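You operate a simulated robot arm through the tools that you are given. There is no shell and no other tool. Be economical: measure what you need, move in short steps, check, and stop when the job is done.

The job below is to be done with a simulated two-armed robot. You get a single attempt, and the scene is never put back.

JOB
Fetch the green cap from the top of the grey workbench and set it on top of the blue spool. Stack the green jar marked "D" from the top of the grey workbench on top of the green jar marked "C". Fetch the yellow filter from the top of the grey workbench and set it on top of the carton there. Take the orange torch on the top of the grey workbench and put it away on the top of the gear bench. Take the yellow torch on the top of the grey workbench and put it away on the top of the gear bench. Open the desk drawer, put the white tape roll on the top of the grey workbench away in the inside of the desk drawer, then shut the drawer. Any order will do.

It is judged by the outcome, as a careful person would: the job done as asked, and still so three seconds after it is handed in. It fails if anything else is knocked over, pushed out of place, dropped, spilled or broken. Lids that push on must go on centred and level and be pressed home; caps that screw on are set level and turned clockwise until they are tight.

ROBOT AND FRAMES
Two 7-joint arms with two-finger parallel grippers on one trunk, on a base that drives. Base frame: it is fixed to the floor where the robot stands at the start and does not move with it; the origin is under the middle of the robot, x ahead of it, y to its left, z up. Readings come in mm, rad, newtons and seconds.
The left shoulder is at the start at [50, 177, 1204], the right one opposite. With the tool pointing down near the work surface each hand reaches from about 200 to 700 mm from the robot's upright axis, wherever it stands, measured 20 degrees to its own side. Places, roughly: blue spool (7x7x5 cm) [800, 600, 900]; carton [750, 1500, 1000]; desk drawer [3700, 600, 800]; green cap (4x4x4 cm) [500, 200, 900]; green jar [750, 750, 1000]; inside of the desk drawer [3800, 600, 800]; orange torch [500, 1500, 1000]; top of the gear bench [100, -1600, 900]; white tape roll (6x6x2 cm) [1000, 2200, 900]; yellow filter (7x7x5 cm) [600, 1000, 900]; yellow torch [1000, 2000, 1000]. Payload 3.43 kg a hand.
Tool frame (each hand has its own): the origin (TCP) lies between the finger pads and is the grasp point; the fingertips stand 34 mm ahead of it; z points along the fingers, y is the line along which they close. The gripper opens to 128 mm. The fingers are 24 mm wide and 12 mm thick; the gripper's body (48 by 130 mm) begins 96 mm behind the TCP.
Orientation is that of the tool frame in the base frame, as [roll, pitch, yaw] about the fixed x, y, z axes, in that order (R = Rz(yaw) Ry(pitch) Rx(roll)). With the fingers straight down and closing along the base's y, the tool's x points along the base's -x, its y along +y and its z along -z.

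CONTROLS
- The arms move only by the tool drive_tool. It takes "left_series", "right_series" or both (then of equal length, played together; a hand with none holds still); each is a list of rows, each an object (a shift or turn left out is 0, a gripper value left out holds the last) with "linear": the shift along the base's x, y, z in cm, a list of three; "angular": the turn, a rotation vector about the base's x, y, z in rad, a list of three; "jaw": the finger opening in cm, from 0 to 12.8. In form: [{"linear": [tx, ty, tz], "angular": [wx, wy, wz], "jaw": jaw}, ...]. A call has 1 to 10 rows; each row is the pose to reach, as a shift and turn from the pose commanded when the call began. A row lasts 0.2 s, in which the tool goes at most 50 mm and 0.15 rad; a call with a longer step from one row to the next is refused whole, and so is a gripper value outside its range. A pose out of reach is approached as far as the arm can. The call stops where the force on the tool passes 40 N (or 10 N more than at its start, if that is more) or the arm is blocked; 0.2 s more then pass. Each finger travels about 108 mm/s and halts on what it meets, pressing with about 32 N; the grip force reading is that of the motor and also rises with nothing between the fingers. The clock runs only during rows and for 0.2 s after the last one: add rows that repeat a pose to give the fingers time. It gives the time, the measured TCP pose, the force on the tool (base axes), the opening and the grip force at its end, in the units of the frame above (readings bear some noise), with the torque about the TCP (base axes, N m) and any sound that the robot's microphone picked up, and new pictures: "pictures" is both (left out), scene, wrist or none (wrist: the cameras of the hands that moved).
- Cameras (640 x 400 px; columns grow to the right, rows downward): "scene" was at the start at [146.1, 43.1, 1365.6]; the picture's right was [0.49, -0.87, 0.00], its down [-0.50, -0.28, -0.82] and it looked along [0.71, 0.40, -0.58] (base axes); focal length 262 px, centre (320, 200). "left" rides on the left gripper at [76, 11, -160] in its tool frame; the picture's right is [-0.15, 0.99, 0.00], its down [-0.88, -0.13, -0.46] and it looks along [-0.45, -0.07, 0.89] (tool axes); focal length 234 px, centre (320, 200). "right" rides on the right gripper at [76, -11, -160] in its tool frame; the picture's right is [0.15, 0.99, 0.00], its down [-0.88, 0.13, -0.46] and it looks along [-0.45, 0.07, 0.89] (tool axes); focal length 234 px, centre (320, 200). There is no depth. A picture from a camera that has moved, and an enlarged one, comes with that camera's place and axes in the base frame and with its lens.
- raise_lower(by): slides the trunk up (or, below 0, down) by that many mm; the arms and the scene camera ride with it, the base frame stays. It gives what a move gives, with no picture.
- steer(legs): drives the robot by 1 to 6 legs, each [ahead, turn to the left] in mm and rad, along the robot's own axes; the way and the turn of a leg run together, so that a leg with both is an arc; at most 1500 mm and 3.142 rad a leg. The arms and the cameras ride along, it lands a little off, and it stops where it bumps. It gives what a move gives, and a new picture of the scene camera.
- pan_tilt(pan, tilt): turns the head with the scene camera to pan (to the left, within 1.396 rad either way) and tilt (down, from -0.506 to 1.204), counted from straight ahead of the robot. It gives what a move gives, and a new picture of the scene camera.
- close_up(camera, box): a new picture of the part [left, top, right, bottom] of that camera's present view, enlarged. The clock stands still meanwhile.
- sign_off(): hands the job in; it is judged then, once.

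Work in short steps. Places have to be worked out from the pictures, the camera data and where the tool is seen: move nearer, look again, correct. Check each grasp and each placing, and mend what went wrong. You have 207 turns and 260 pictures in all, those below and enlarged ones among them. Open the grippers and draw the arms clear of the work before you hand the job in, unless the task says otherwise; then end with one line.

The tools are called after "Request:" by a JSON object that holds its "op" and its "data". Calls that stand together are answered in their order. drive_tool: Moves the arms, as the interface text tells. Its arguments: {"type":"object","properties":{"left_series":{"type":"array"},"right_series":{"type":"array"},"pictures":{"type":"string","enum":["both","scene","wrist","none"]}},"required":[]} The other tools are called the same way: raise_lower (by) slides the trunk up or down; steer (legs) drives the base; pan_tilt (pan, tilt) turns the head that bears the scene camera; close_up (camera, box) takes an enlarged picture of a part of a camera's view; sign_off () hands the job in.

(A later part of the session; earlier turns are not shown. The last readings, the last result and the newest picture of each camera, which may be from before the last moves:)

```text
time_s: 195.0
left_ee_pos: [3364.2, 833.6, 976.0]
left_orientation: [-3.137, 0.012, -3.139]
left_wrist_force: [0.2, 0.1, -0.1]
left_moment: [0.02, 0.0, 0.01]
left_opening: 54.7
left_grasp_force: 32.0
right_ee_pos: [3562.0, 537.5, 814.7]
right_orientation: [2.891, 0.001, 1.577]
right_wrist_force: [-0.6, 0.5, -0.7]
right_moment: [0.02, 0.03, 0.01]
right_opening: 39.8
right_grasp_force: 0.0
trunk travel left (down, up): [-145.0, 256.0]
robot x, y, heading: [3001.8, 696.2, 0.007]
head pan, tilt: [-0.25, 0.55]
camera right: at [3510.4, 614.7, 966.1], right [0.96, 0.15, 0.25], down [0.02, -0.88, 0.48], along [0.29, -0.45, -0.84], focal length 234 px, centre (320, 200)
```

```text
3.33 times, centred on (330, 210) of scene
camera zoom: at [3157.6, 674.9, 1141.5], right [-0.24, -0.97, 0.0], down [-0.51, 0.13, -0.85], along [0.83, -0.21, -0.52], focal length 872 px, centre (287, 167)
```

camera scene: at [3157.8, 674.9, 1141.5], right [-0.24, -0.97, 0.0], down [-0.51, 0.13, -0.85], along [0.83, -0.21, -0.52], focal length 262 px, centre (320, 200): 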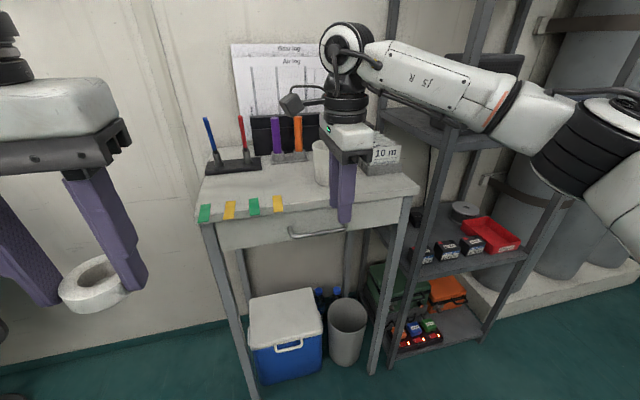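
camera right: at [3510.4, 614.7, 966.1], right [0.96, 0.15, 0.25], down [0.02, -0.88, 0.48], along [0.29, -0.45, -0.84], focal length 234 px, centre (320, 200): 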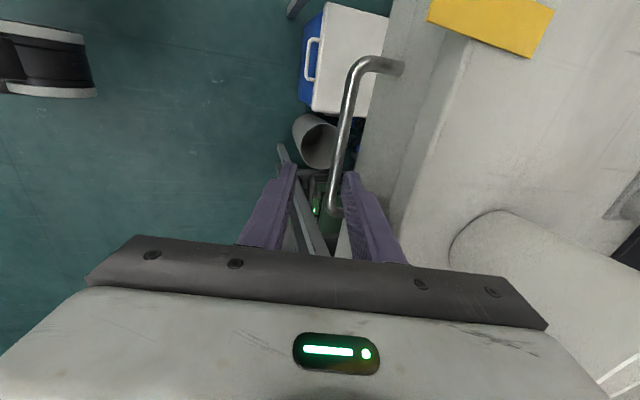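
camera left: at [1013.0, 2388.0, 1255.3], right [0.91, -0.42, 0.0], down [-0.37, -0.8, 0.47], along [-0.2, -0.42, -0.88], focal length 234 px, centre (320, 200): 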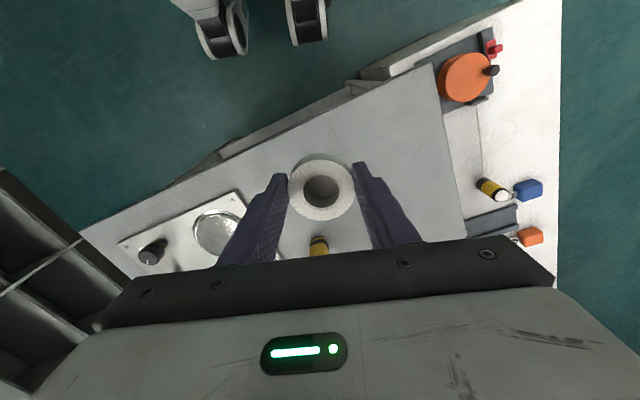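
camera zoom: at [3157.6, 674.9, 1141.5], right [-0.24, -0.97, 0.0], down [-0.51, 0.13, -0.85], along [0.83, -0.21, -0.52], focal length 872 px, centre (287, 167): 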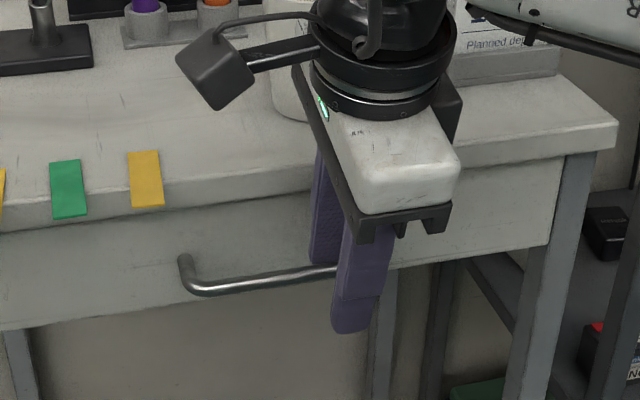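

The bar is only about 8 mm inside the fingertips, so I slide down another 12 mm with 2 mm forward.

Request:
{"op": "drive_tool", "data": {"right_series": [{"linear": [0.2, 0, 0]}, {"linear": [0.4, 0, -0.7]}, {"linear": [0.5, 0, -1.3]}], "pictures": "wrist"}}

Request:
{"op": "close_up", "data": {"camera": "right", "box": [260, 100, 420, 260]}}

```text
time_s: 195.8
left_ee_pos: [3363.9, 832.1, 975.7]
left_orientation: [-3.139, 0.014, -3.138]
left_wrist_force: [0.3, -0.2, 0.3]
left_moment: [0.01, -0.04, 0.02]
left_opening: 54.6
left_grasp_force: 31.6
right_ee_pos: [3567.3, 539.0, 801.0]
right_orientation: [2.89, 0.002, 1.576]
right_wrist_force: [-0.6, -0.3, -0.1]
right_moment: [-0.06, -0.01, -0.03]
right_opening: 40.1
right_grasp_force: 0.1
trunk travel left (down, up): [-145.0, 256.0]
robot x, y, heading: [3003.9, 698.1, 0.002]
head pan, tilt: [-0.25, 0.55]
camera right: at [3515.9, 615.5, 952.5], right [0.96, 0.15, 0.25], down [0.02, -0.88, 0.48], along [0.29, -0.45, -0.84], focal length 234 px, centre (320, 200)
```

right: 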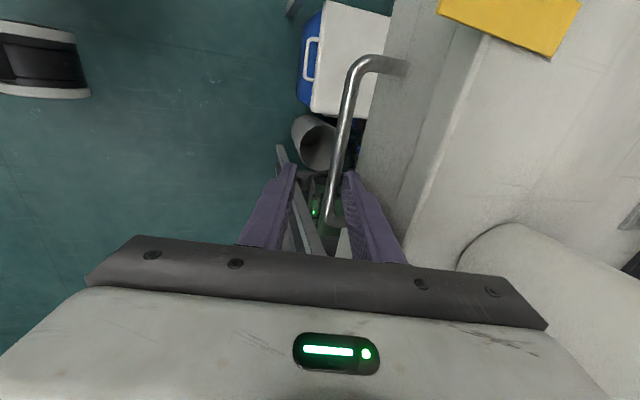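

```text
2.50 times, centred on (340, 180) of right
camera zoom: at [3515.9, 615.5, 952.5], right [0.96, 0.15, 0.25], down [0.02, -0.88, 0.48], along [0.29, -0.45, -0.84], focal length 585 px, centre (270, 250)
```

zoom: 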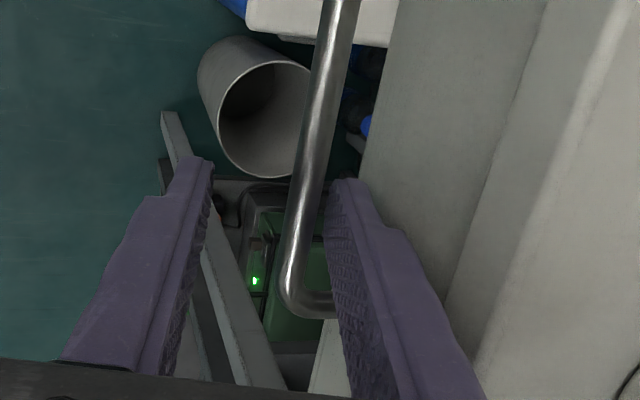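

The bar runs between the fingers with the rear finger behind it. I close on it.

Request:
{"op": "drive_tool", "data": {"right_series": [{"jaw": 2.5}, {"jaw": 1}, {"jaw": 0.5}, {"jaw": 0.5}], "pictures": "wrist"}}

```text
time_s: 196.8
left_ee_pos: [3364.0, 833.1, 976.8]
left_orientation: [-3.139, 0.013, -3.136]
left_wrist_force: [-0.1, 0.3, -0.5]
left_moment: [0.01, 0.03, -0.01]
left_opening: 54.8
left_grasp_force: 32.1
right_ee_pos: [3568.7, 539.3, 800.6]
right_orientation: [2.891, 0.001, 1.576]
right_wrist_force: [-1.6, 0.7, 0.5]
right_moment: [0.11, 0.01, -0.42]
right_opening: 9.8
right_grasp_force: 43.4
trunk travel left (down, up): [-145.0, 256.0]
robot x, y, heading: [3004.2, 696.7, 0.003]
head pan, tilt: [-0.25, 0.55]
camera right: at [3515.8, 615.5, 952.5], right [0.96, 0.15, 0.24], down [0.02, -0.88, 0.48], along [0.29, -0.45, -0.84], focal length 234 px, centre (320, 200)
```

right: 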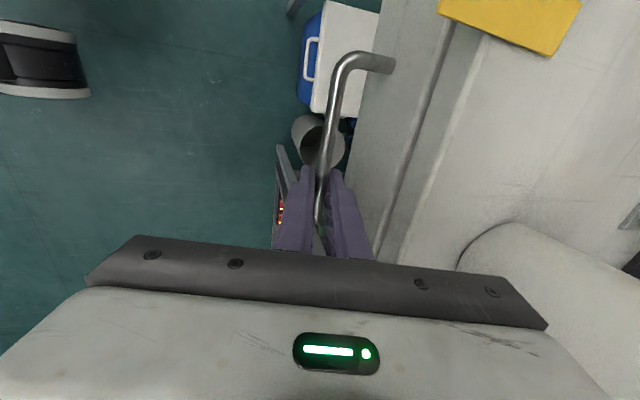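

The bar is gripped at 9.8 mm and the drawer has already moved slightly. I pull straight back 22 cm.

Request:
{"op": "drive_tool", "data": {"right_series": [{"linear": [-2, 0, 0]}, {"linear": [-4.5, 0, 0]}, {"linear": [-7, 0, 0]}, {"linear": [-9.5, 0, 0]}, {"linear": [-12, 0, 0]}, {"linear": [-14.5, 0, 0]}, {"linear": [-17, 0, 0]}, {"linear": [-19.5, 0, 0]}, {"linear": [-22, 0, 0]}], "pictures": "both"}}

```text
time_s: 198.8
left_ee_pos: [3364.9, 833.4, 976.0]
left_orientation: [-3.137, 0.011, -3.138]
left_wrist_force: [1.0, -0.3, -1.2]
left_moment: [0.07, 0.01, -0.03]
left_opening: 54.9
left_grasp_force: 32.3
right_ee_pos: [3348.5, 539.0, 801.1]
right_orientation: [2.891, 0.003, 1.576]
right_wrist_force: [-0.7, 9.8, -8.6]
right_moment: [0.2, -0.1, -0.25]
right_opening: 9.7
right_grasp_force: 43.5
trunk travel left (down, up): [-145.0, 256.0]
robot x, y, heading: [3000.8, 696.0, 0.003]
head pan, tilt: [-0.25, 0.55]
camera scene: at [3158.1, 675.5, 1141.4], right [-0.24, -0.97, 0.0], down [-0.51, 0.13, -0.85], along [0.83, -0.21, -0.52], focal length 262 px, centre (320, 200)
camera right: at [3296.4, 615.1, 952.7], right [0.96, 0.15, 0.24], down [0.02, -0.88, 0.48], along [0.29, -0.45, -0.85], focal length 234 px, centre (320, 200)
```

scene: 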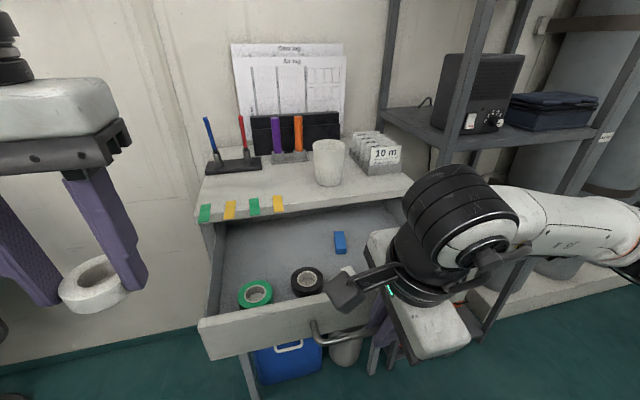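
right: 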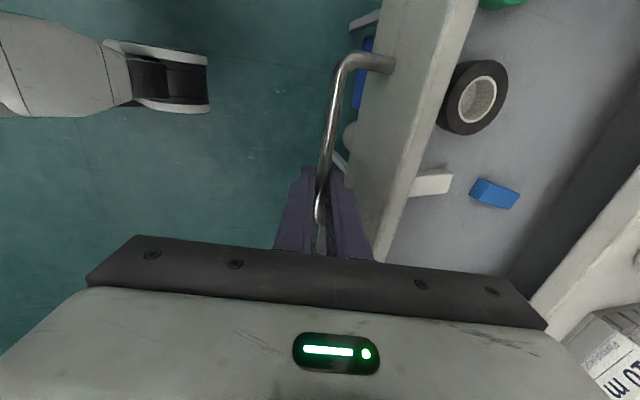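

The drawer is open with free room around (3555,650). I release the handle, opening slightly, and back the right hand off up along its axis, then raise it.

Request:
{"op": "drive_tool", "data": {"right_series": [{"jaw": 2.6}, {"jaw": 2.6}, {"linear": [-0.4, 0, 1.5]}, {"linear": [-1.1, 0, 4.4]}, {"linear": [-2.5, 0, 8.5]}, {"linear": [-5, 0, 12.5]}, {"linear": [-7, -1, 16.5]}, {"linear": [-8, -2, 20]}], "pictures": "scene"}}

```text
time_s: 200.6
left_ee_pos: [3365.3, 832.8, 976.5]
left_orientation: [-3.139, 0.012, -3.139]
left_wrist_force: [-0.8, 0.2, 0.2]
left_moment: [0.03, 0.01, -0.03]
left_opening: 55.1
left_grasp_force: 31.9
right_ee_pos: [3266.2, 519.9, 999.7]
right_orientation: [2.89, 0.003, 1.576]
right_wrist_force: [-0.2, -0.1, 0.0]
right_moment: [0.0, 0.02, 0.0]
right_opening: 26.1
right_grasp_force: 0.0
trunk travel left (down, up): [-145.0, 256.0]
robot x, y, heading: [3001.8, 693.9, 0.001]
head pan, tilt: [-0.25, 0.55]
camera scene: at [3157.4, 675.0, 1141.5], right [-0.24, -0.97, 0.0], down [-0.51, 0.13, -0.85], along [0.83, -0.21, -0.52], focal length 262 px, centre (320, 200)
```

scene: 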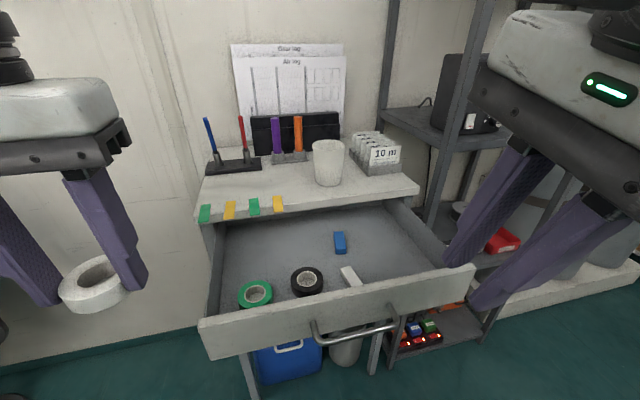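

I turn the robot right by 0.35 rad so the left hand can reach the drawer.

Request:
{"op": "steer", "data": {"legs": [[0, -0.38]]}}

Request:
{"op": "pan_tilt", "data": {"pan": 0.2, "tilt": 0.65}}

```text
time_s: 202.2
left_ee_pos: [3389.3, 688.5, 976.4]
left_orientation: [-3.139, 0.012, 2.765]
left_wrist_force: [-0.9, 0.8, -0.1]
left_moment: [0.0, 0.02, -0.01]
left_opening: 54.6
left_grasp_force: 32.4
right_ee_pos: [3182.9, 432.7, 999.0]
right_orientation: [2.889, 0.001, 1.196]
right_wrist_force: [-1.0, 0.2, 0.1]
right_moment: [0.0, -0.02, 0.02]
right_opening: 26.1
right_grasp_force: 0.1
trunk travel left (down, up): [-145.0, 256.0]
robot x, y, heading: [3000.1, 696.6, -0.381]
head pan, tilt: [-0.25, 0.55]
camera scene: at [3138.3, 617.9, 1141.5], right [-0.59, -0.81, 0.0], down [-0.42, 0.31, -0.85], along [0.69, -0.5, -0.52], focal length 262 px, centre (320, 200)
```

scene: 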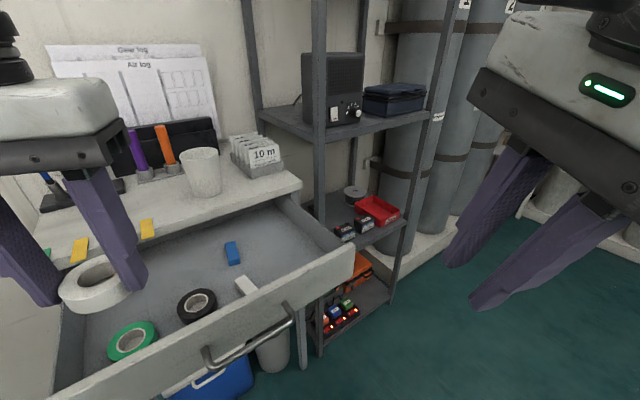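

```text
time_s: 203.1
left_ee_pos: [3389.6, 688.2, 975.6]
left_orientation: [-3.137, 0.013, 2.765]
left_wrist_force: [0.1, 1.0, -0.3]
left_moment: [-0.02, -0.02, -0.01]
left_opening: 55.0
left_grasp_force: 32.1
right_ee_pos: [3182.8, 434.2, 1000.3]
right_orientation: [2.892, 0.002, 1.197]
right_wrist_force: [-0.4, -0.5, 0.4]
right_moment: [0.03, 0.05, 0.02]
right_opening: 26.0
right_grasp_force: 0.0
trunk travel left (down, up): [-145.0, 256.0]
robot x, y, heading: [3001.3, 698.2, -0.38]
head pan, tilt: [0.201, 0.649]
camera scene: at [3151.0, 655.4, 1132.8], right [-0.18, -0.98, 0.0], down [-0.6, 0.11, -0.8], along [0.78, -0.14, -0.6], focal length 262 px, centre (320, 200)
```

scene: 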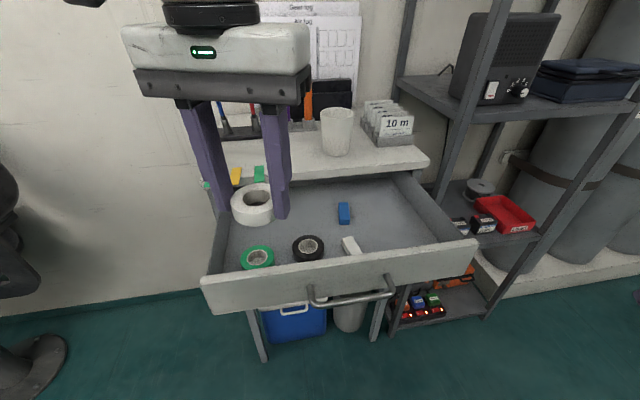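

The free spot for the tape is about (3550,655), behind the green and black rolls. I move the left hand there, still above the rim.

Request:
{"op": "drive_tool", "data": {"left_series": [{"linear": [4, -0.8, 0]}, {"linear": [8, -1.6, 0]}, {"linear": [12, -2.4, -1]}, {"linear": [15, -3, -4]}, {"linear": [16, -3.2, -8]}], "pictures": "both"}}

```text
time_s: 204.3
left_ee_pos: [3542.1, 678.7, 891.1]
left_orientation: [-3.136, 0.014, 2.765]
left_wrist_force: [-0.7, 0.1, 1.0]
left_moment: [0.05, -0.01, 0.02]
left_opening: 54.8
left_grasp_force: 31.9
left hand out of reach, approached as far as the arm can: row 2, 3, 4, 5
right_ee_pos: [3182.4, 433.1, 998.2]
right_orientation: [2.89, 0.002, 1.195]
right_wrist_force: [0.4, 0.8, -0.1]
right_moment: [0.03, 0.05, -0.02]
right_opening: 25.8
right_grasp_force: 0.0
trunk travel left (down, up): [-145.0, 256.0]
robot x, y, heading: [2998.0, 696.7, -0.381]
head pan, tilt: [0.201, 0.649]
camera scene: at [3151.2, 655.6, 1132.7], right [-0.17, -0.98, 0.0], down [-0.6, 0.11, -0.8], along [0.78, -0.14, -0.6], focal length 262 px, centre (320, 200)
camera left: at [3473.2, 717.8, 1050.1], right [0.5, 0.87, 0.0], down [0.77, -0.44, 0.47], along [0.41, -0.24, -0.88], focal length 234 px, centre (320, 200)
```

scene: 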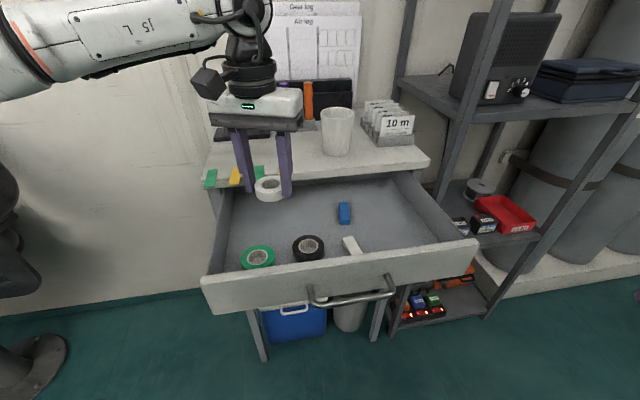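
left: 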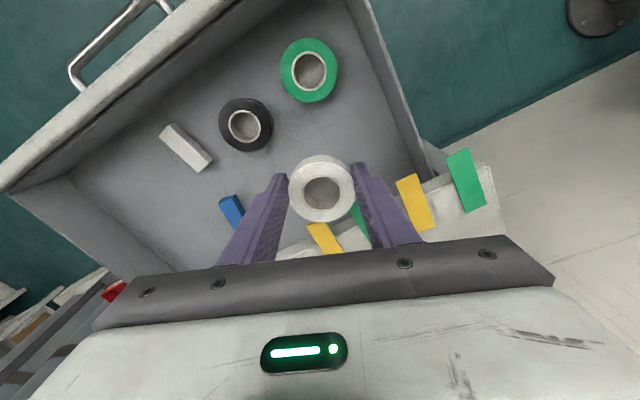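

The arm is at its inward limit at (3542,679), which is still a free spot in the drawer. I lower towards the drawer floor.

Request:
{"op": "drive_tool", "data": {"left_series": [{"linear": [-0.4, -0.5, -3]}, {"linear": [-0.4, -0.5, -6]}, {"linear": [-0.4, -0.5, -7.5]}], "pictures": "wrist"}}

Request:
{"op": "close_up", "data": {"camera": "scene", "box": [190, 100, 380, 280]}}

```text
time_s: 205.1
left_ee_pos: [3536.7, 673.4, 816.9]
left_orientation: [-3.138, 0.013, 2.764]
left_wrist_force: [0.0, -0.3, -0.8]
left_moment: [-0.01, 0.02, 0.03]
left_opening: 55.0
left_grasp_force: 32.5
right_ee_pos: [3183.9, 433.8, 1000.1]
right_orientation: [2.891, 0.001, 1.197]
right_wrist_force: [0.1, -0.3, 0.8]
right_moment: [-0.01, -0.01, 0.0]
right_opening: 26.0
right_grasp_force: 0.0
trunk travel left (down, up): [-145.0, 256.0]
robot x, y, heading: [3002.1, 695.2, -0.378]
head pan, tilt: [0.201, 0.649]
camera left: at [3467.2, 711.9, 977.0], right [0.5, 0.87, 0.0], down [0.77, -0.44, 0.47], along [0.4, -0.24, -0.88], focal length 234 px, centre (320, 200)
```

left: 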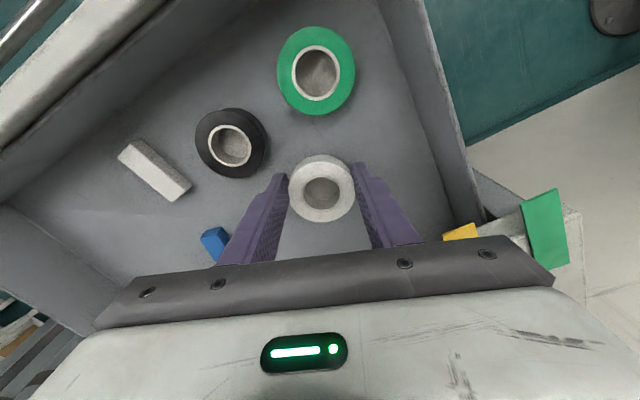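

```text
2.22 times, centred on (285, 190) of scene
camera zoom: at [3151.1, 655.5, 1132.8], right [-0.18, -0.98, 0.0], down [-0.6, 0.11, -0.8], along [0.78, -0.14, -0.6], focal length 582 px, centre (398, 222)
```

zoom: 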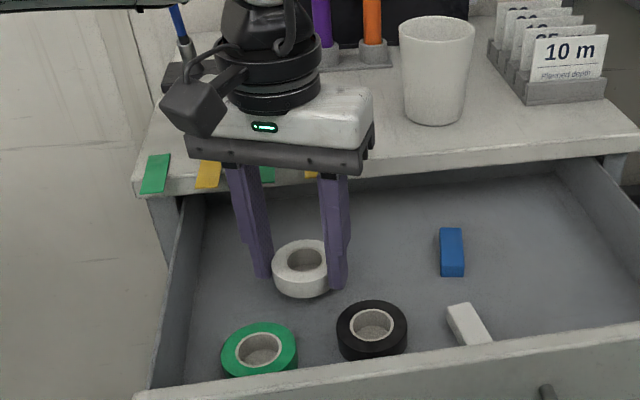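

The spot is clear. I keep lowering gently until contact.

Request:
{"op": "drive_tool", "data": {"left_series": [{"linear": [0, 0, -0.7]}, {"linear": [0, 0, -1.4]}, {"linear": [0, 0, -1.8]}], "pictures": "none"}}

Request:
{"op": "close_up", "data": {"camera": "scene", "box": [190, 100, 380, 280]}}

```text
time_s: 205.9
left_ee_pos: [3535.3, 673.7, 800.8]
left_orientation: [-3.136, 0.016, 2.764]
left_wrist_force: [-1.2, 0.2, 7.7]
left_moment: [0.15, 0.01, 0.01]
left_opening: 54.8
left_grasp_force: 31.6
right_ee_pos: [3182.7, 433.4, 1000.3]
right_orientation: [2.889, 0.002, 1.195]
right_wrist_force: [0.0, 0.7, -1.0]
right_moment: [0.02, -0.02, 0.01]
right_opening: 25.7
right_grasp_force: 0.0
trunk travel left (down, up): [-145.0, 256.0]
robot x, y, heading: [2999.5, 696.5, -0.373]
head pan, tilt: [0.201, 0.649]
```

```text
2.22 times, centred on (285, 190) of scene
camera zoom: at [3150.5, 655.6, 1133.0], right [-0.18, -0.98, 0.0], down [-0.59, 0.11, -0.8], along [0.78, -0.14, -0.6], focal length 582 px, centre (398, 222)
```

zoom: 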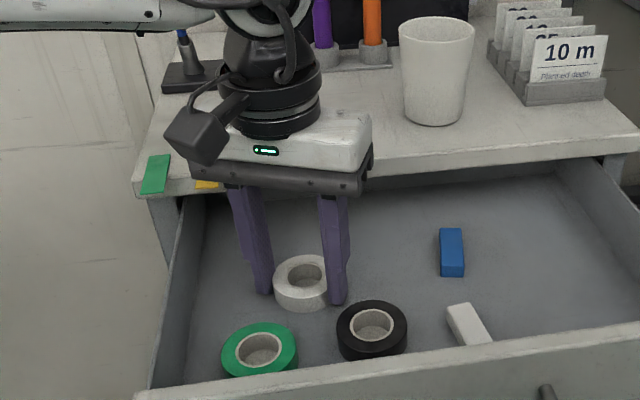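

The tape is on the drawer floor. I open a little, lift straight up, and pull back.

Request:
{"op": "drive_tool", "data": {"left_series": [{"linear": [0, 0, 0.1], "jaw": 7}, {"linear": [0, 0, 0.1], "jaw": 7.2}, {"linear": [0, 0, 2]}, {"linear": [0, 0, 6]}, {"linear": [0, 0.3, 10.5]}, {"linear": [-3, 0.5, 14]}, {"linear": [-7, 0.8, 16]}, {"linear": [-11, 1, 18]}, {"linear": [-15, 1.5, 19]}], "pictures": "scene"}}

```text
time_s: 207.9
left_ee_pos: [3387.0, 684.9, 993.4]
left_orientation: [-3.136, 0.012, 2.765]
left_wrist_force: [0.2, -0.4, -0.8]
left_moment: [-0.03, 0.0, 0.0]
left_opening: 71.9
left_grasp_force: 0.0
right_ee_pos: [3182.4, 432.9, 1000.6]
right_orientation: [2.89, 0.0, 1.196]
right_wrist_force: [0.1, 0.1, -0.4]
right_moment: [0.0, 0.02, 0.0]
right_opening: 25.9
right_grasp_force: 0.1
trunk travel left (down, up): [-145.0, 256.0]
robot x, y, heading: [3001.1, 697.9, -0.376]
head pan, tilt: [0.201, 0.649]
camera scene: at [3150.9, 655.5, 1132.8], right [-0.18, -0.98, 0.0], down [-0.59, 0.11, -0.8], along [0.78, -0.14, -0.6], focal length 262 px, centre (320, 200)
```

scene: 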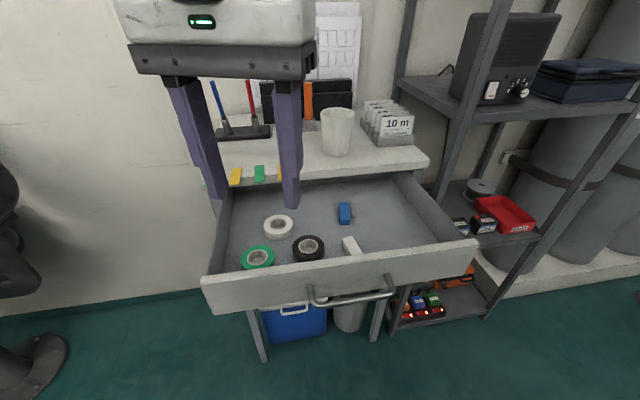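

The tape is in the drawer. I turn back to face it squarely to push it shut.

Request:
{"op": "steer", "data": {"legs": [[0, 0.378]]}}

Request:
{"op": "drive_tool", "data": {"right_series": [{"linear": [0, 0.5, -4], "angular": [0, 0.13, 0], "jaw": 1}, {"linear": [0, 1, -8], "angular": [0, 0.25, 0], "jaw": 0}, {"linear": [0, 2, -12], "angular": [0, 0.25, 0]}, {"linear": [0, 3, -16], "angular": [0, 0.25, 0]}, {"linear": [0, 3.5, -19.5], "angular": [0, 0.25, 0]}], "pictures": "both"}}

```text
time_s: 209.4
left_ee_pos: [3365.1, 825.5, 993.9]
left_orientation: [-3.138, 0.013, 3.138]
left_wrist_force: [-0.3, 0.7, -0.4]
left_moment: [-0.03, -0.03, -0.01]
left_opening: 71.6
left_grasp_force: 0.0
right_ee_pos: [3264.9, 519.0, 1000.2]
right_orientation: [2.891, 0.005, 1.568]
right_wrist_force: [0.6, 0.4, 0.1]
right_moment: [-0.03, 0.01, 0.01]
right_opening: 26.0
right_grasp_force: 0.1
trunk travel left (down, up): [-145.0, 256.0]
robot x, y, heading: [3002.7, 700.6, -0.002]
head pan, tilt: [0.201, 0.649]
camera scene: at [3155.5, 713.3, 1132.8], right [0.2, -0.98, 0.0], down [-0.59, -0.12, -0.8], along [0.78, 0.16, -0.6], focal length 262 px, centre (320, 200)
```

scene: 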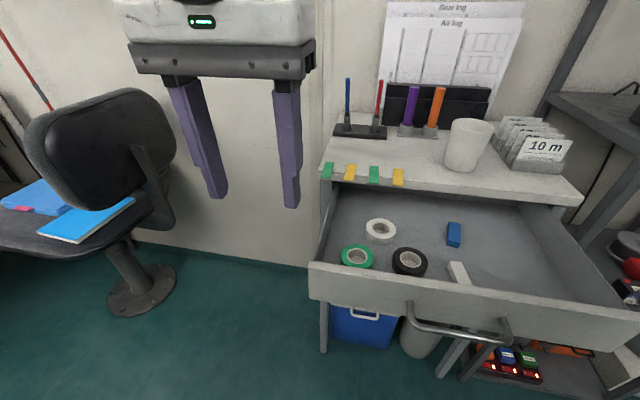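

```text
time_s: 210.6
left_ee_pos: [3364.9, 825.3, 993.8]
left_orientation: [-3.138, 0.015, 3.138]
left_wrist_force: [-0.1, 0.5, -0.6]
left_moment: [-0.02, -0.04, 0.03]
left_opening: 72.0
left_grasp_force: 0.1
right_ee_pos: [3265.0, 554.3, 805.4]
right_orientation: [3.14, 0.002, 1.57]
right_wrist_force: [0.8, -0.2, 0.4]
right_moment: [-0.03, -0.02, -0.05]
right_opening: 0.0
right_grasp_force: 32.3
trunk travel left (down, up): [-145.0, 256.0]
robot x, y, heading: [2999.3, 695.0, -0.004]
head pan, tilt: [0.201, 0.649]
camera scene: at [3155.6, 713.2, 1132.8], right [0.2, -0.98, 0.0], down [-0.59, -0.12, -0.8], along [0.78, 0.16, -0.6], focal length 262 px, centre (320, 200)
camera right: at [3252.4, 630.1, 965.2], right [0.99, 0.14, 0.0], down [0.13, -0.88, 0.46], along [0.07, -0.45, -0.89], focal length 234 px, centre (320, 200)
```

scene: 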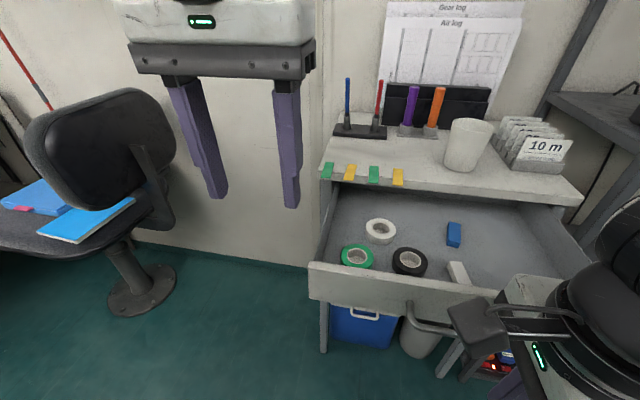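
right: 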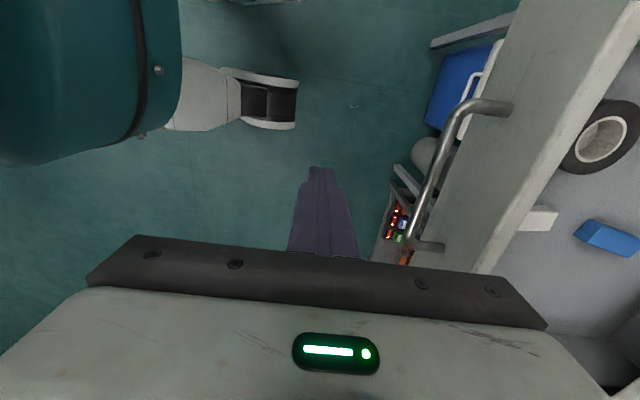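

The closed fingers are in front of the bar. I push the drawer forward along +x.

Request:
{"op": "drive_tool", "data": {"right_series": [{"linear": [4, 0, 0]}, {"linear": [8, 0, 0]}, {"linear": [10.5, 0, 0]}, {"linear": [13, 0, 0]}, {"linear": [15.5, 0, 0]}, {"linear": [18, 0, 0]}, {"linear": [20.5, 0, 0]}, {"linear": [23, 0, 0]}, {"linear": [25.5, 0, 0]}, {"linear": [27.5, 0, 0]}], "pictures": "both"}}

```text
time_s: 212.8
left_ee_pos: [3365.2, 825.9, 992.6]
left_orientation: [-3.138, 0.016, 3.138]
left_wrist_force: [-0.8, 0.1, 0.1]
left_moment: [0.0, -0.05, -0.02]
left_opening: 71.7
left_grasp_force: 0.1
right_ee_pos: [3542.4, 552.6, 805.3]
right_orientation: [3.138, 0.004, 1.569]
right_wrist_force: [0.6, -0.2, 0.0]
right_moment: [-0.01, -0.01, 0.04]
right_opening: 0.1
right_grasp_force: 31.0
trunk travel left (down, up): [-145.0, 256.0]
robot x, y, heading: [2999.8, 693.9, -0.001]
head pan, tilt: [0.201, 0.649]
camera scene: at [3155.7, 713.2, 1132.7], right [0.2, -0.98, 0.0], down [-0.59, -0.12, -0.8], along [0.78, 0.16, -0.6], focal length 262 px, centre (320, 200)
camera right: at [3529.6, 629.1, 965.8], right [0.99, 0.14, 0.0], down [0.13, -0.88, 0.46], along [0.07, -0.45, -0.89], focal length 234 px, centre (320, 200)
```

scene: 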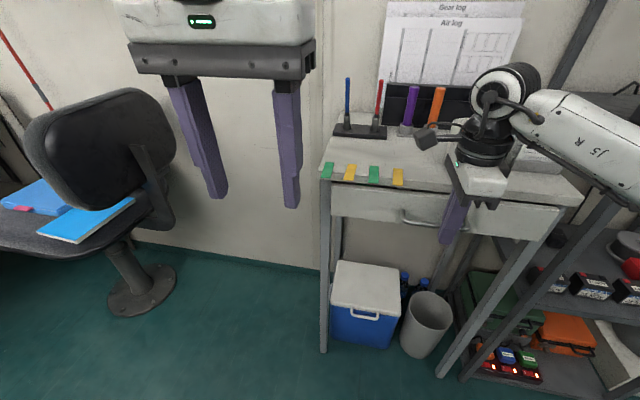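
right: 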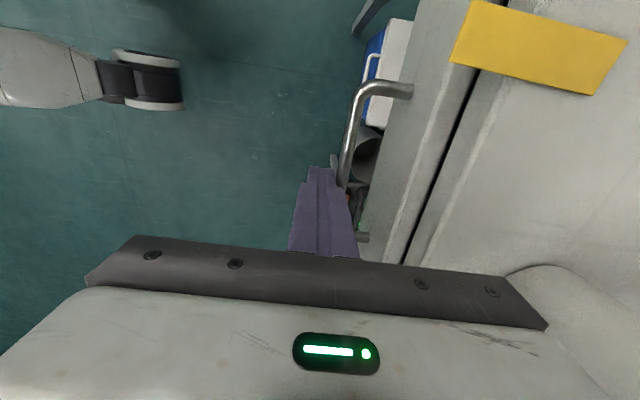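

There's a remaining gap of about 2 cm. I push the rest gently until it resists.

Request:
{"op": "drive_tool", "data": {"right_series": [{"linear": [0.6, 0, 0]}, {"linear": [1.2, 0, 0]}, {"linear": [1.8, 0, 0]}, {"linear": [2.4, 0, 0]}, {"linear": [3.0, 0, 0]}, {"linear": [3.5, 0, 0]}], "pictures": "wrist"}}

```text
time_s: 214.1
left_ee_pos: [3363.3, 824.9, 994.2]
left_orientation: [-3.137, 0.013, 3.14]
left_wrist_force: [-0.4, -0.1, 0.4]
left_moment: [0.03, 0.02, -0.01]
left_opening: 71.9
left_grasp_force: 0.0
right_ee_pos: [3563.9, 553.2, 805.6]
right_orientation: [-3.121, 0.008, 1.576]
right_wrist_force: [-13.0, -1.3, 7.6]
right_moment: [-0.02, 0.07, -0.11]
right_opening: 0.1
right_grasp_force: 32.2
trunk travel left (down, up): [-145.0, 256.0]
robot x, y, heading: [3003.9, 695.3, -0.003]
head pan, tilt: [0.201, 0.649]
stopped in row 6 (right hand): the force on the tool passed its limit at 44 N (the readings are from after the stop); the commanded pose is now the measured one
camera right: at [3554.4, 630.5, 965.6], right [0.99, 0.15, -0.02], down [0.14, -0.88, 0.46], along [0.05, -0.46, -0.89], focal length 234 px, centre (320, 200)
```

right: 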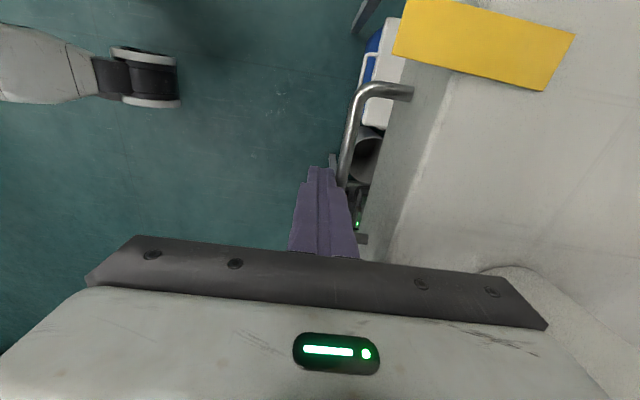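

The drawer is fully shut. I draw the right hand back and up and turn its yaw back.

Request:
{"op": "drive_tool", "data": {"right_series": [{"linear": [-2, 0, 0], "angular": [0, 0, 0.14]}, {"linear": [-5, 0, 2], "angular": [0, 0, 0.28]}, {"linear": [-8, 0, 5], "angular": [0, 0, 0.42]}, {"linear": [-11, 0, 8], "angular": [0, 0, 0.56]}, {"linear": [-14, 0, 11], "angular": [0, 0, 0.7]}, {"linear": [-17, -1, 14], "angular": [0, 0, 0.84]}, {"linear": [-20, -2, 17], "angular": [0, 0, 0.98], "jaw": 6}, {"linear": [-23, -3, 20], "angular": [0, 0, 1.12]}, {"linear": [-26, -3, 20], "angular": [0, 0, 1.26]}, {"linear": [-28, -3, 20], "angular": [0, 0, 1.4], "jaw": 9}], "pictures": "scene"}}

```text
time_s: 216.3
left_ee_pos: [3365.2, 825.1, 994.3]
left_orientation: [-3.138, 0.015, 3.139]
left_wrist_force: [0.1, 0.7, 0.0]
left_moment: [-0.01, 0.01, -0.02]
left_opening: 71.8
left_grasp_force: 0.1
right_ee_pos: [3287.2, 525.8, 1002.8]
right_orientation: [-3.122, 0.007, 2.977]
right_wrist_force: [1.1, 0.2, -0.4]
right_moment: [0.0, -0.03, -0.01]
right_opening: 89.8
right_grasp_force: 0.0
trunk travel left (down, up): [-145.0, 256.0]
robot x, y, heading: [3001.3, 695.9, -0.005]
head pan, tilt: [0.201, 0.649]
camera scene: at [3155.0, 713.0, 1132.8], right [0.19, -0.98, 0.0], down [-0.59, -0.12, -0.8], along [0.78, 0.16, -0.6], focal length 262 px, centre (320, 200)
```

scene: 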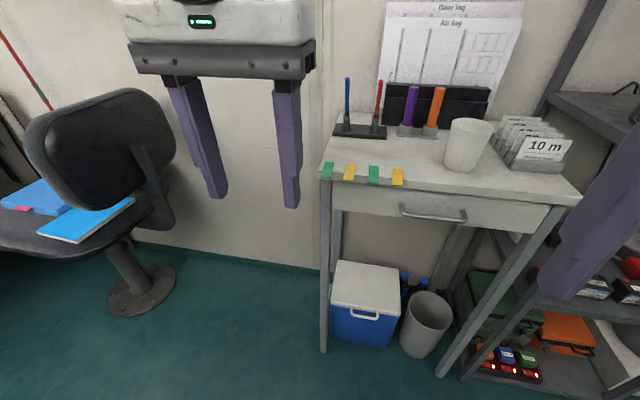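

The drawer is shut. Next come the torches: I raise the trunk by 150 mm and drive back round to the end of the bench, facing it with the left hand towards the yellow torch.

Request:
{"op": "raise_lower", "data": {"by": 150}}

Request:
{"op": "steer", "data": {"legs": [[0, 1.955], [1080, 0], [1082, 0], [0, 1.19], [1250, 0], [0, 1.1]]}}

Request:
{"op": "pan_tilt", "data": {"pan": 0.25, "tilt": 0.65}}

```text
time_s: 218.1
left_ee_pos: [3364.0, 825.7, 1143.7]
left_orientation: [-3.139, 0.013, 3.137]
left_wrist_force: [0.0, 0.1, 0.3]
left_moment: [0.02, -0.03, -0.03]
left_opening: 72.1
left_grasp_force: 0.1
right_ee_pos: [3287.4, 525.8, 1152.6]
right_orientation: [-3.123, 0.006, 2.976]
right_wrist_force: [0.4, -0.1, 0.4]
right_moment: [0.01, 0.03, -0.02]
right_opening: 89.8
right_grasp_force: 0.2
trunk travel left (down, up): [-295.0, 106.0]
robot x, y, heading: [3001.7, 694.9, -0.003]
head pan, tilt: [0.201, 0.649]
```

```text
time_s: 245.5
left_ee_pos: [810.0, 2391.0, 1143.3]
left_orientation: [-3.137, 0.015, 1.098]
left_wrist_force: [-0.2, -0.4, 0.5]
left_moment: [-0.02, 0.03, 0.01]
left_opening: 71.8
left_grasp_force: 0.1
right_ee_pos: [576.9, 2596.7, 1152.4]
right_orientation: [-3.124, 0.008, 0.934]
right_wrist_force: [-0.3, -0.8, 0.7]
right_moment: [0.02, -0.02, 0.01]
right_opening: 89.9
right_grasp_force: 0.0
trunk travel left (down, up): [-295.0, 106.0]
robot x, y, heading: [852.3, 2771.8, -2.046]
head pan, tilt: [0.201, 0.649]
camera scene: at [802.7, 2628.2, 1282.8], right [-0.96, 0.27, 0.0], down [0.16, 0.58, -0.8], along [-0.22, -0.77, -0.6], focal length 262 px, centre (320, 200)
```

scene: 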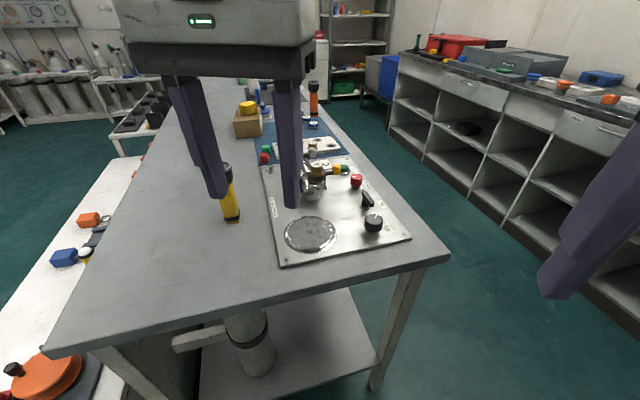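

```text
time_s: 246.2
left_ee_pos: [808.8, 2391.9, 1142.9]
left_orientation: [-3.139, 0.014, 1.098]
left_wrist_force: [-0.2, -0.1, -0.1]
left_moment: [-0.02, 0.04, -0.04]
left_opening: 72.1
left_grasp_force: 0.0
right_ee_pos: [575.7, 2595.8, 1153.6]
right_orientation: [-3.125, 0.006, 0.935]
right_wrist_force: [0.3, -0.1, -0.2]
right_moment: [-0.02, -0.04, 0.0]
right_opening: 90.1
right_grasp_force: 0.1
trunk travel left (down, up): [-295.0, 106.0]
robot x, y, heading: [856.0, 2774.3, -2.041]
head pan, tilt: [0.25, 0.649]
camera scene: at [806.7, 2627.2, 1282.7], right [-0.97, 0.22, 0.0], down [0.13, 0.59, -0.8], along [-0.18, -0.78, -0.6], focal length 262 px, centre (320, 200)
```

scene: 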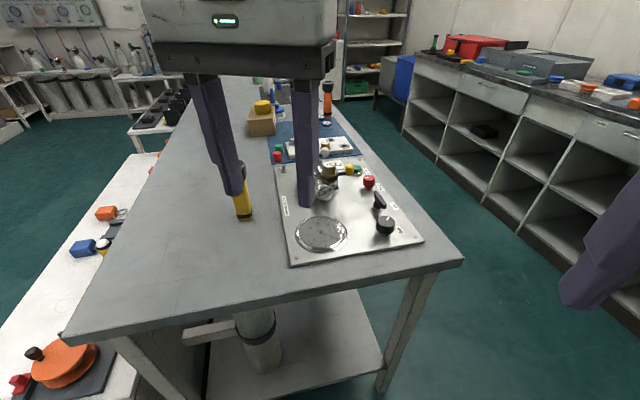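

The torch is confirmed at (881,2091). I turn left 0.2 and drive 140 mm closer.

Request:
{"op": "steer", "data": {"legs": [[0, 0.2], [140, 0]]}}

```text
time_s: 248.2
left_ee_pos: [850.4, 2259.0, 1143.4]
left_orientation: [-3.138, 0.015, 1.299]
left_wrist_force: [-0.3, 0.4, 0.4]
left_moment: [0.02, -0.01, 0.02]
left_opening: 71.9
left_grasp_force: 0.1
right_ee_pos: [580.7, 2413.4, 1152.3]
right_orientation: [-3.126, 0.008, 1.137]
right_wrist_force: [-1.0, 0.0, 0.3]
right_moment: [0.03, 0.02, -0.01]
right_opening: 90.1
right_grasp_force: 0.0
trunk travel left (down, up): [-295.0, 106.0]
robot x, y, heading: [822.3, 2645.5, -1.846]
head pan, tilt: [0.25, 0.649]
camera scene: at [800.6, 2489.2, 1282.6], right [-1.0, 0.02, 0.0], down [0.01, 0.61, -0.8], along [-0.02, -0.8, -0.61], focal length 262 px, centre (320, 200)
```

scene: 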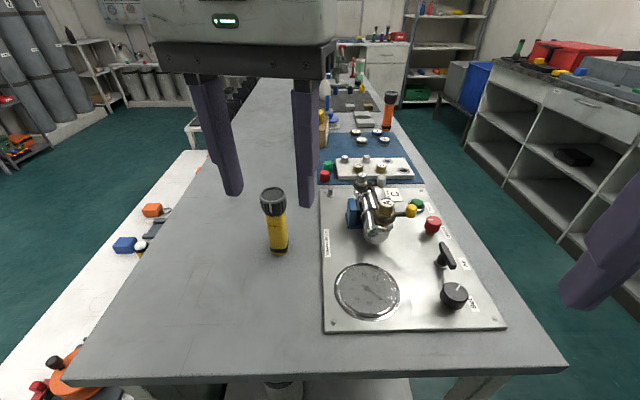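

The torch head is at (880,2094) with its top at about 995. I hover the left hand above it with the jaw at 85 mm.

Request:
{"op": "drive_tool", "data": {"left_series": [{"linear": [1, -4, -1], "jaw": 8.5}, {"linear": [1.8, -8, -3]}, {"linear": [2.5, -12, -5]}, {"linear": [3, -15, -7]}, {"linear": [3.1, -16.4, -8]}], "pictures": "wrist"}}

```text
time_s: 249.4
left_ee_pos: [881.4, 2094.5, 1065.1]
left_orientation: [-3.137, 0.014, 1.299]
left_wrist_force: [-0.5, -1.0, 1.3]
left_moment: [0.01, 0.0, 0.0]
left_opening: 84.8
left_grasp_force: 0.0
right_ee_pos: [580.5, 2414.2, 1152.1]
right_orientation: [-3.124, 0.008, 1.138]
right_wrist_force: [1.2, -0.8, 0.4]
right_moment: [0.01, -0.01, 0.02]
right_opening: 89.8
right_grasp_force: 0.0
trunk travel left (down, up): [-295.0, 106.0]
robot x, y, heading: [822.3, 2643.5, -1.845]
head pan, tilt: [0.25, 0.649]
camera left: at [911.9, 2166.1, 1224.2], right [0.91, -0.41, 0.0], down [-0.36, -0.81, 0.47], along [-0.19, -0.43, -0.88], focal length 234 px, centre (320, 200)
```

left: 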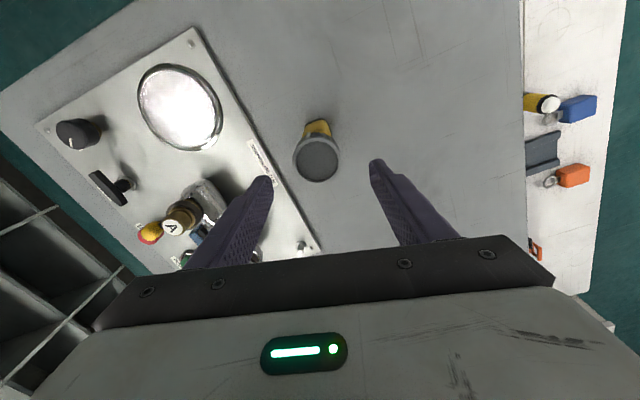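

I correct by +7 mm in y, descend so the pads surround the head, and close.

Request:
{"op": "drive_tool", "data": {"left_series": [{"linear": [0, 0.7, -3.5], "jaw": 7.5}, {"linear": [0, 0.7, -7]}, {"linear": [0, 0.7, -9.3]}, {"linear": [0, 0.7, -9.3], "jaw": 5}, {"linear": [0, 0.7, -9.3], "jaw": 3.5}, {"linear": [0, 0.7, -9.3], "jaw": 3.5}], "pictures": "wrist"}}

Request:
{"op": "close_up", "data": {"camera": "scene", "box": [200, 130, 360, 270]}}

```text
time_s: 250.8
left_ee_pos: [880.5, 2105.2, 972.6]
left_orientation: [-3.135, 0.014, 1.298]
left_wrist_force: [-1.1, 0.2, -0.3]
left_moment: [0.0, -0.03, 0.01]
left_opening: 47.3
left_grasp_force: 32.0
right_ee_pos: [580.7, 2412.7, 1153.5]
right_orientation: [-3.124, 0.009, 1.135]
right_wrist_force: [-0.4, 0.4, -0.6]
right_moment: [0.02, 0.02, 0.02]
right_opening: 89.9
right_grasp_force: 0.1
trunk travel left (down, up): [-295.0, 106.0]
robot x, y, heading: [822.0, 2646.5, -1.846]
head pan, tilt: [0.25, 0.649]
camera left: at [912.6, 2175.8, 1131.6], right [0.91, -0.41, 0.0], down [-0.36, -0.81, 0.47], along [-0.19, -0.43, -0.88], focal length 234 px, centre (320, 200)
```

left: 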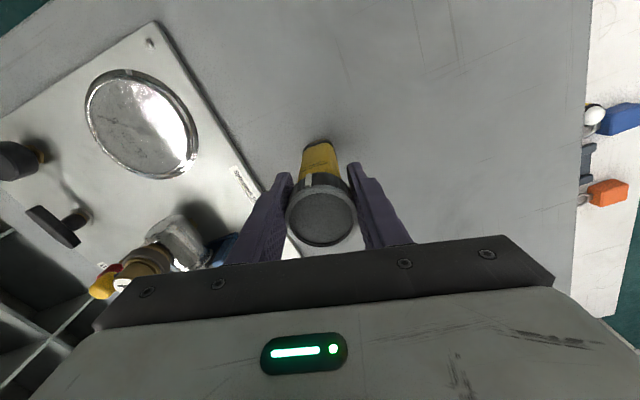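

```text
2.86 times, centred on (280, 200) of scene
camera zoom: at [800.8, 2489.8, 1282.7], right [-1.0, 0.02, 0.0], down [0.01, 0.6, -0.8], along [-0.02, -0.8, -0.6], focal length 748 px, centre (434, 200)
```

zoom: 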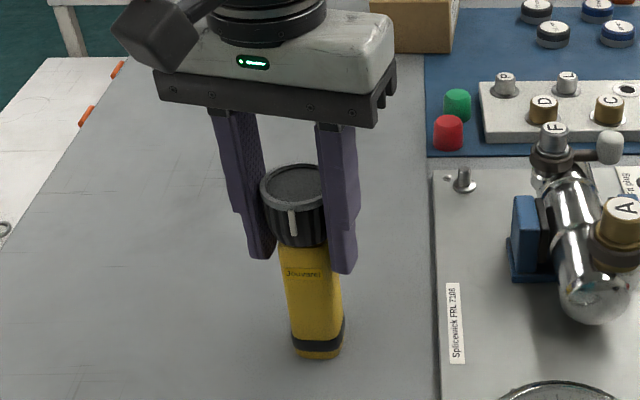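

The torch is gripped by its head at 47 mm. I lift it and draw it back.

Request:
{"op": "drive_tool", "data": {"left_series": [{"linear": [0, 0, 1], "jaw": 3.5}, {"linear": [0, 0, 5]}, {"linear": [0, 0, 9.5]}, {"linear": [0, 1, 14]}, {"linear": [0, 4, 17]}, {"linear": [0, 8, 19]}, {"linear": [-1, 12, 20]}, {"linear": [-2, 16, 20]}], "pictures": "scene"}}

```text
time_s: 252.6
left_ee_pos: [863.1, 2259.9, 1169.2]
left_orientation: [-3.139, 0.013, 1.299]
left_wrist_force: [0.1, -0.3, -3.9]
left_moment: [0.02, -0.02, 0.02]
left_opening: 47.2
left_grasp_force: 32.1
right_ee_pos: [581.9, 2414.0, 1153.3]
right_orientation: [-3.122, 0.007, 1.136]
right_wrist_force: [0.7, 0.2, 0.8]
right_moment: [-0.04, 0.01, 0.0]
right_opening: 89.8
right_grasp_force: 0.0
trunk travel left (down, up): [-295.0, 106.0]
robot x, y, heading: [822.7, 2647.3, -1.845]
head pan, tilt: [0.25, 0.649]
camera scene: at [800.8, 2490.3, 1282.8], right [-1.0, 0.02, 0.0], down [0.01, 0.6, -0.8], along [-0.02, -0.8, -0.6], focal length 262 px, centre (320, 200)
```

scene: 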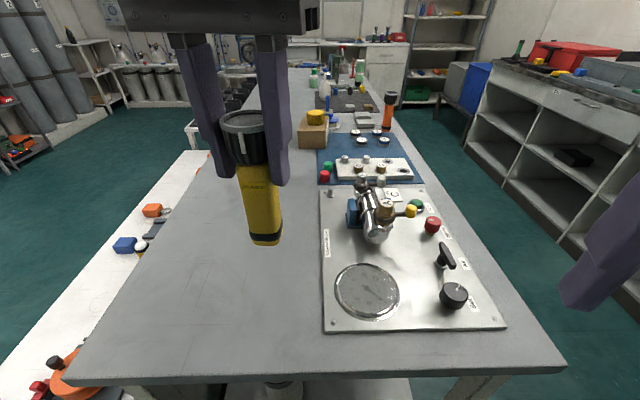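

The yellow torch is held well. Next I drive round to the front of the bench for the orange torch, stopping at about (80,1620) facing it.

Request:
{"op": "steer", "data": {"legs": [[0, -1.297], [750, 0], [0, 1.571], [1030, 0], [0, 1.571]]}}

Request:
{"op": "pan_tilt", "data": {"pan": -0.3, "tilt": 0.7}}

```text
time_s: 272.5
left_ee_pos: [446.5, 1848.6, 1169.2]
left_orientation: [-3.138, 0.013, -3.039]
left_wrist_force: [0.6, 0.1, -2.9]
left_moment: [-0.01, 0.01, 0.02]
left_opening: 47.4
left_grasp_force: 31.5
right_ee_pos: [408.2, 1529.2, 1152.5]
right_orientation: [-3.124, 0.006, 3.08]
right_wrist_force: [-0.4, 0.5, -0.1]
right_moment: [0.01, -0.01, -0.03]
right_opening: 90.0
right_grasp_force: 0.1
trunk travel left (down, up): [-295.0, 106.0]
robot x, y, heading: [105.9, 1667.8, 0.102]
head pan, tilt: [0.25, 0.649]
camera scene: at [255.8, 1705.9, 1282.7], right [0.35, -0.94, 0.0], down [-0.57, -0.21, -0.8], along [0.75, 0.27, -0.6], focal length 262 px, centre (320, 200)
```

scene: 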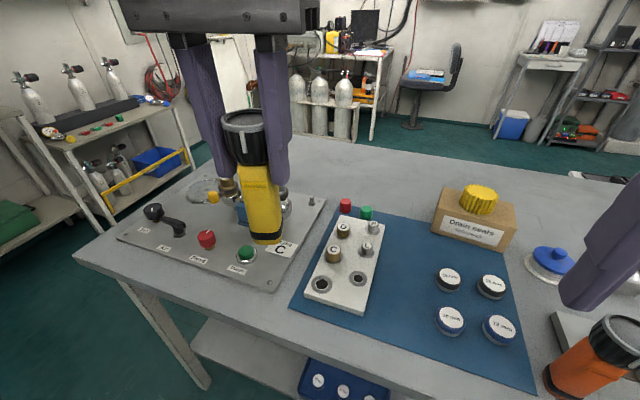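

```text
time_s: 273.5
left_ee_pos: [447.3, 1848.1, 1169.8]
left_orientation: [-3.139, 0.014, -3.04]
left_wrist_force: [0.7, 0.7, -3.5]
left_moment: [-0.02, 0.05, -0.02]
left_opening: 47.3
left_grasp_force: 32.0
right_ee_pos: [408.7, 1529.6, 1153.5]
right_orientation: [-3.125, 0.008, 3.081]
right_wrist_force: [0.1, -0.9, -0.2]
right_moment: [-0.03, 0.01, -0.02]
right_opening: 90.1
right_grasp_force: 0.1
trunk travel left (down, up): [-295.0, 106.0]
robot x, y, heading: [104.5, 1670.8, 0.102]
head pan, tilt: [-0.3, 0.7]
camera scene: at [257.7, 1659.2, 1278.4], right [-0.2, -0.98, 0.0], down [-0.63, 0.13, -0.76], along [0.75, -0.15, -0.64], focal length 262 px, centre (320, 200)
```

scene: 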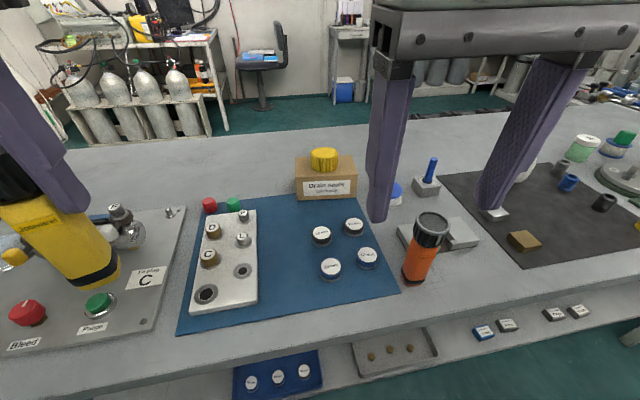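

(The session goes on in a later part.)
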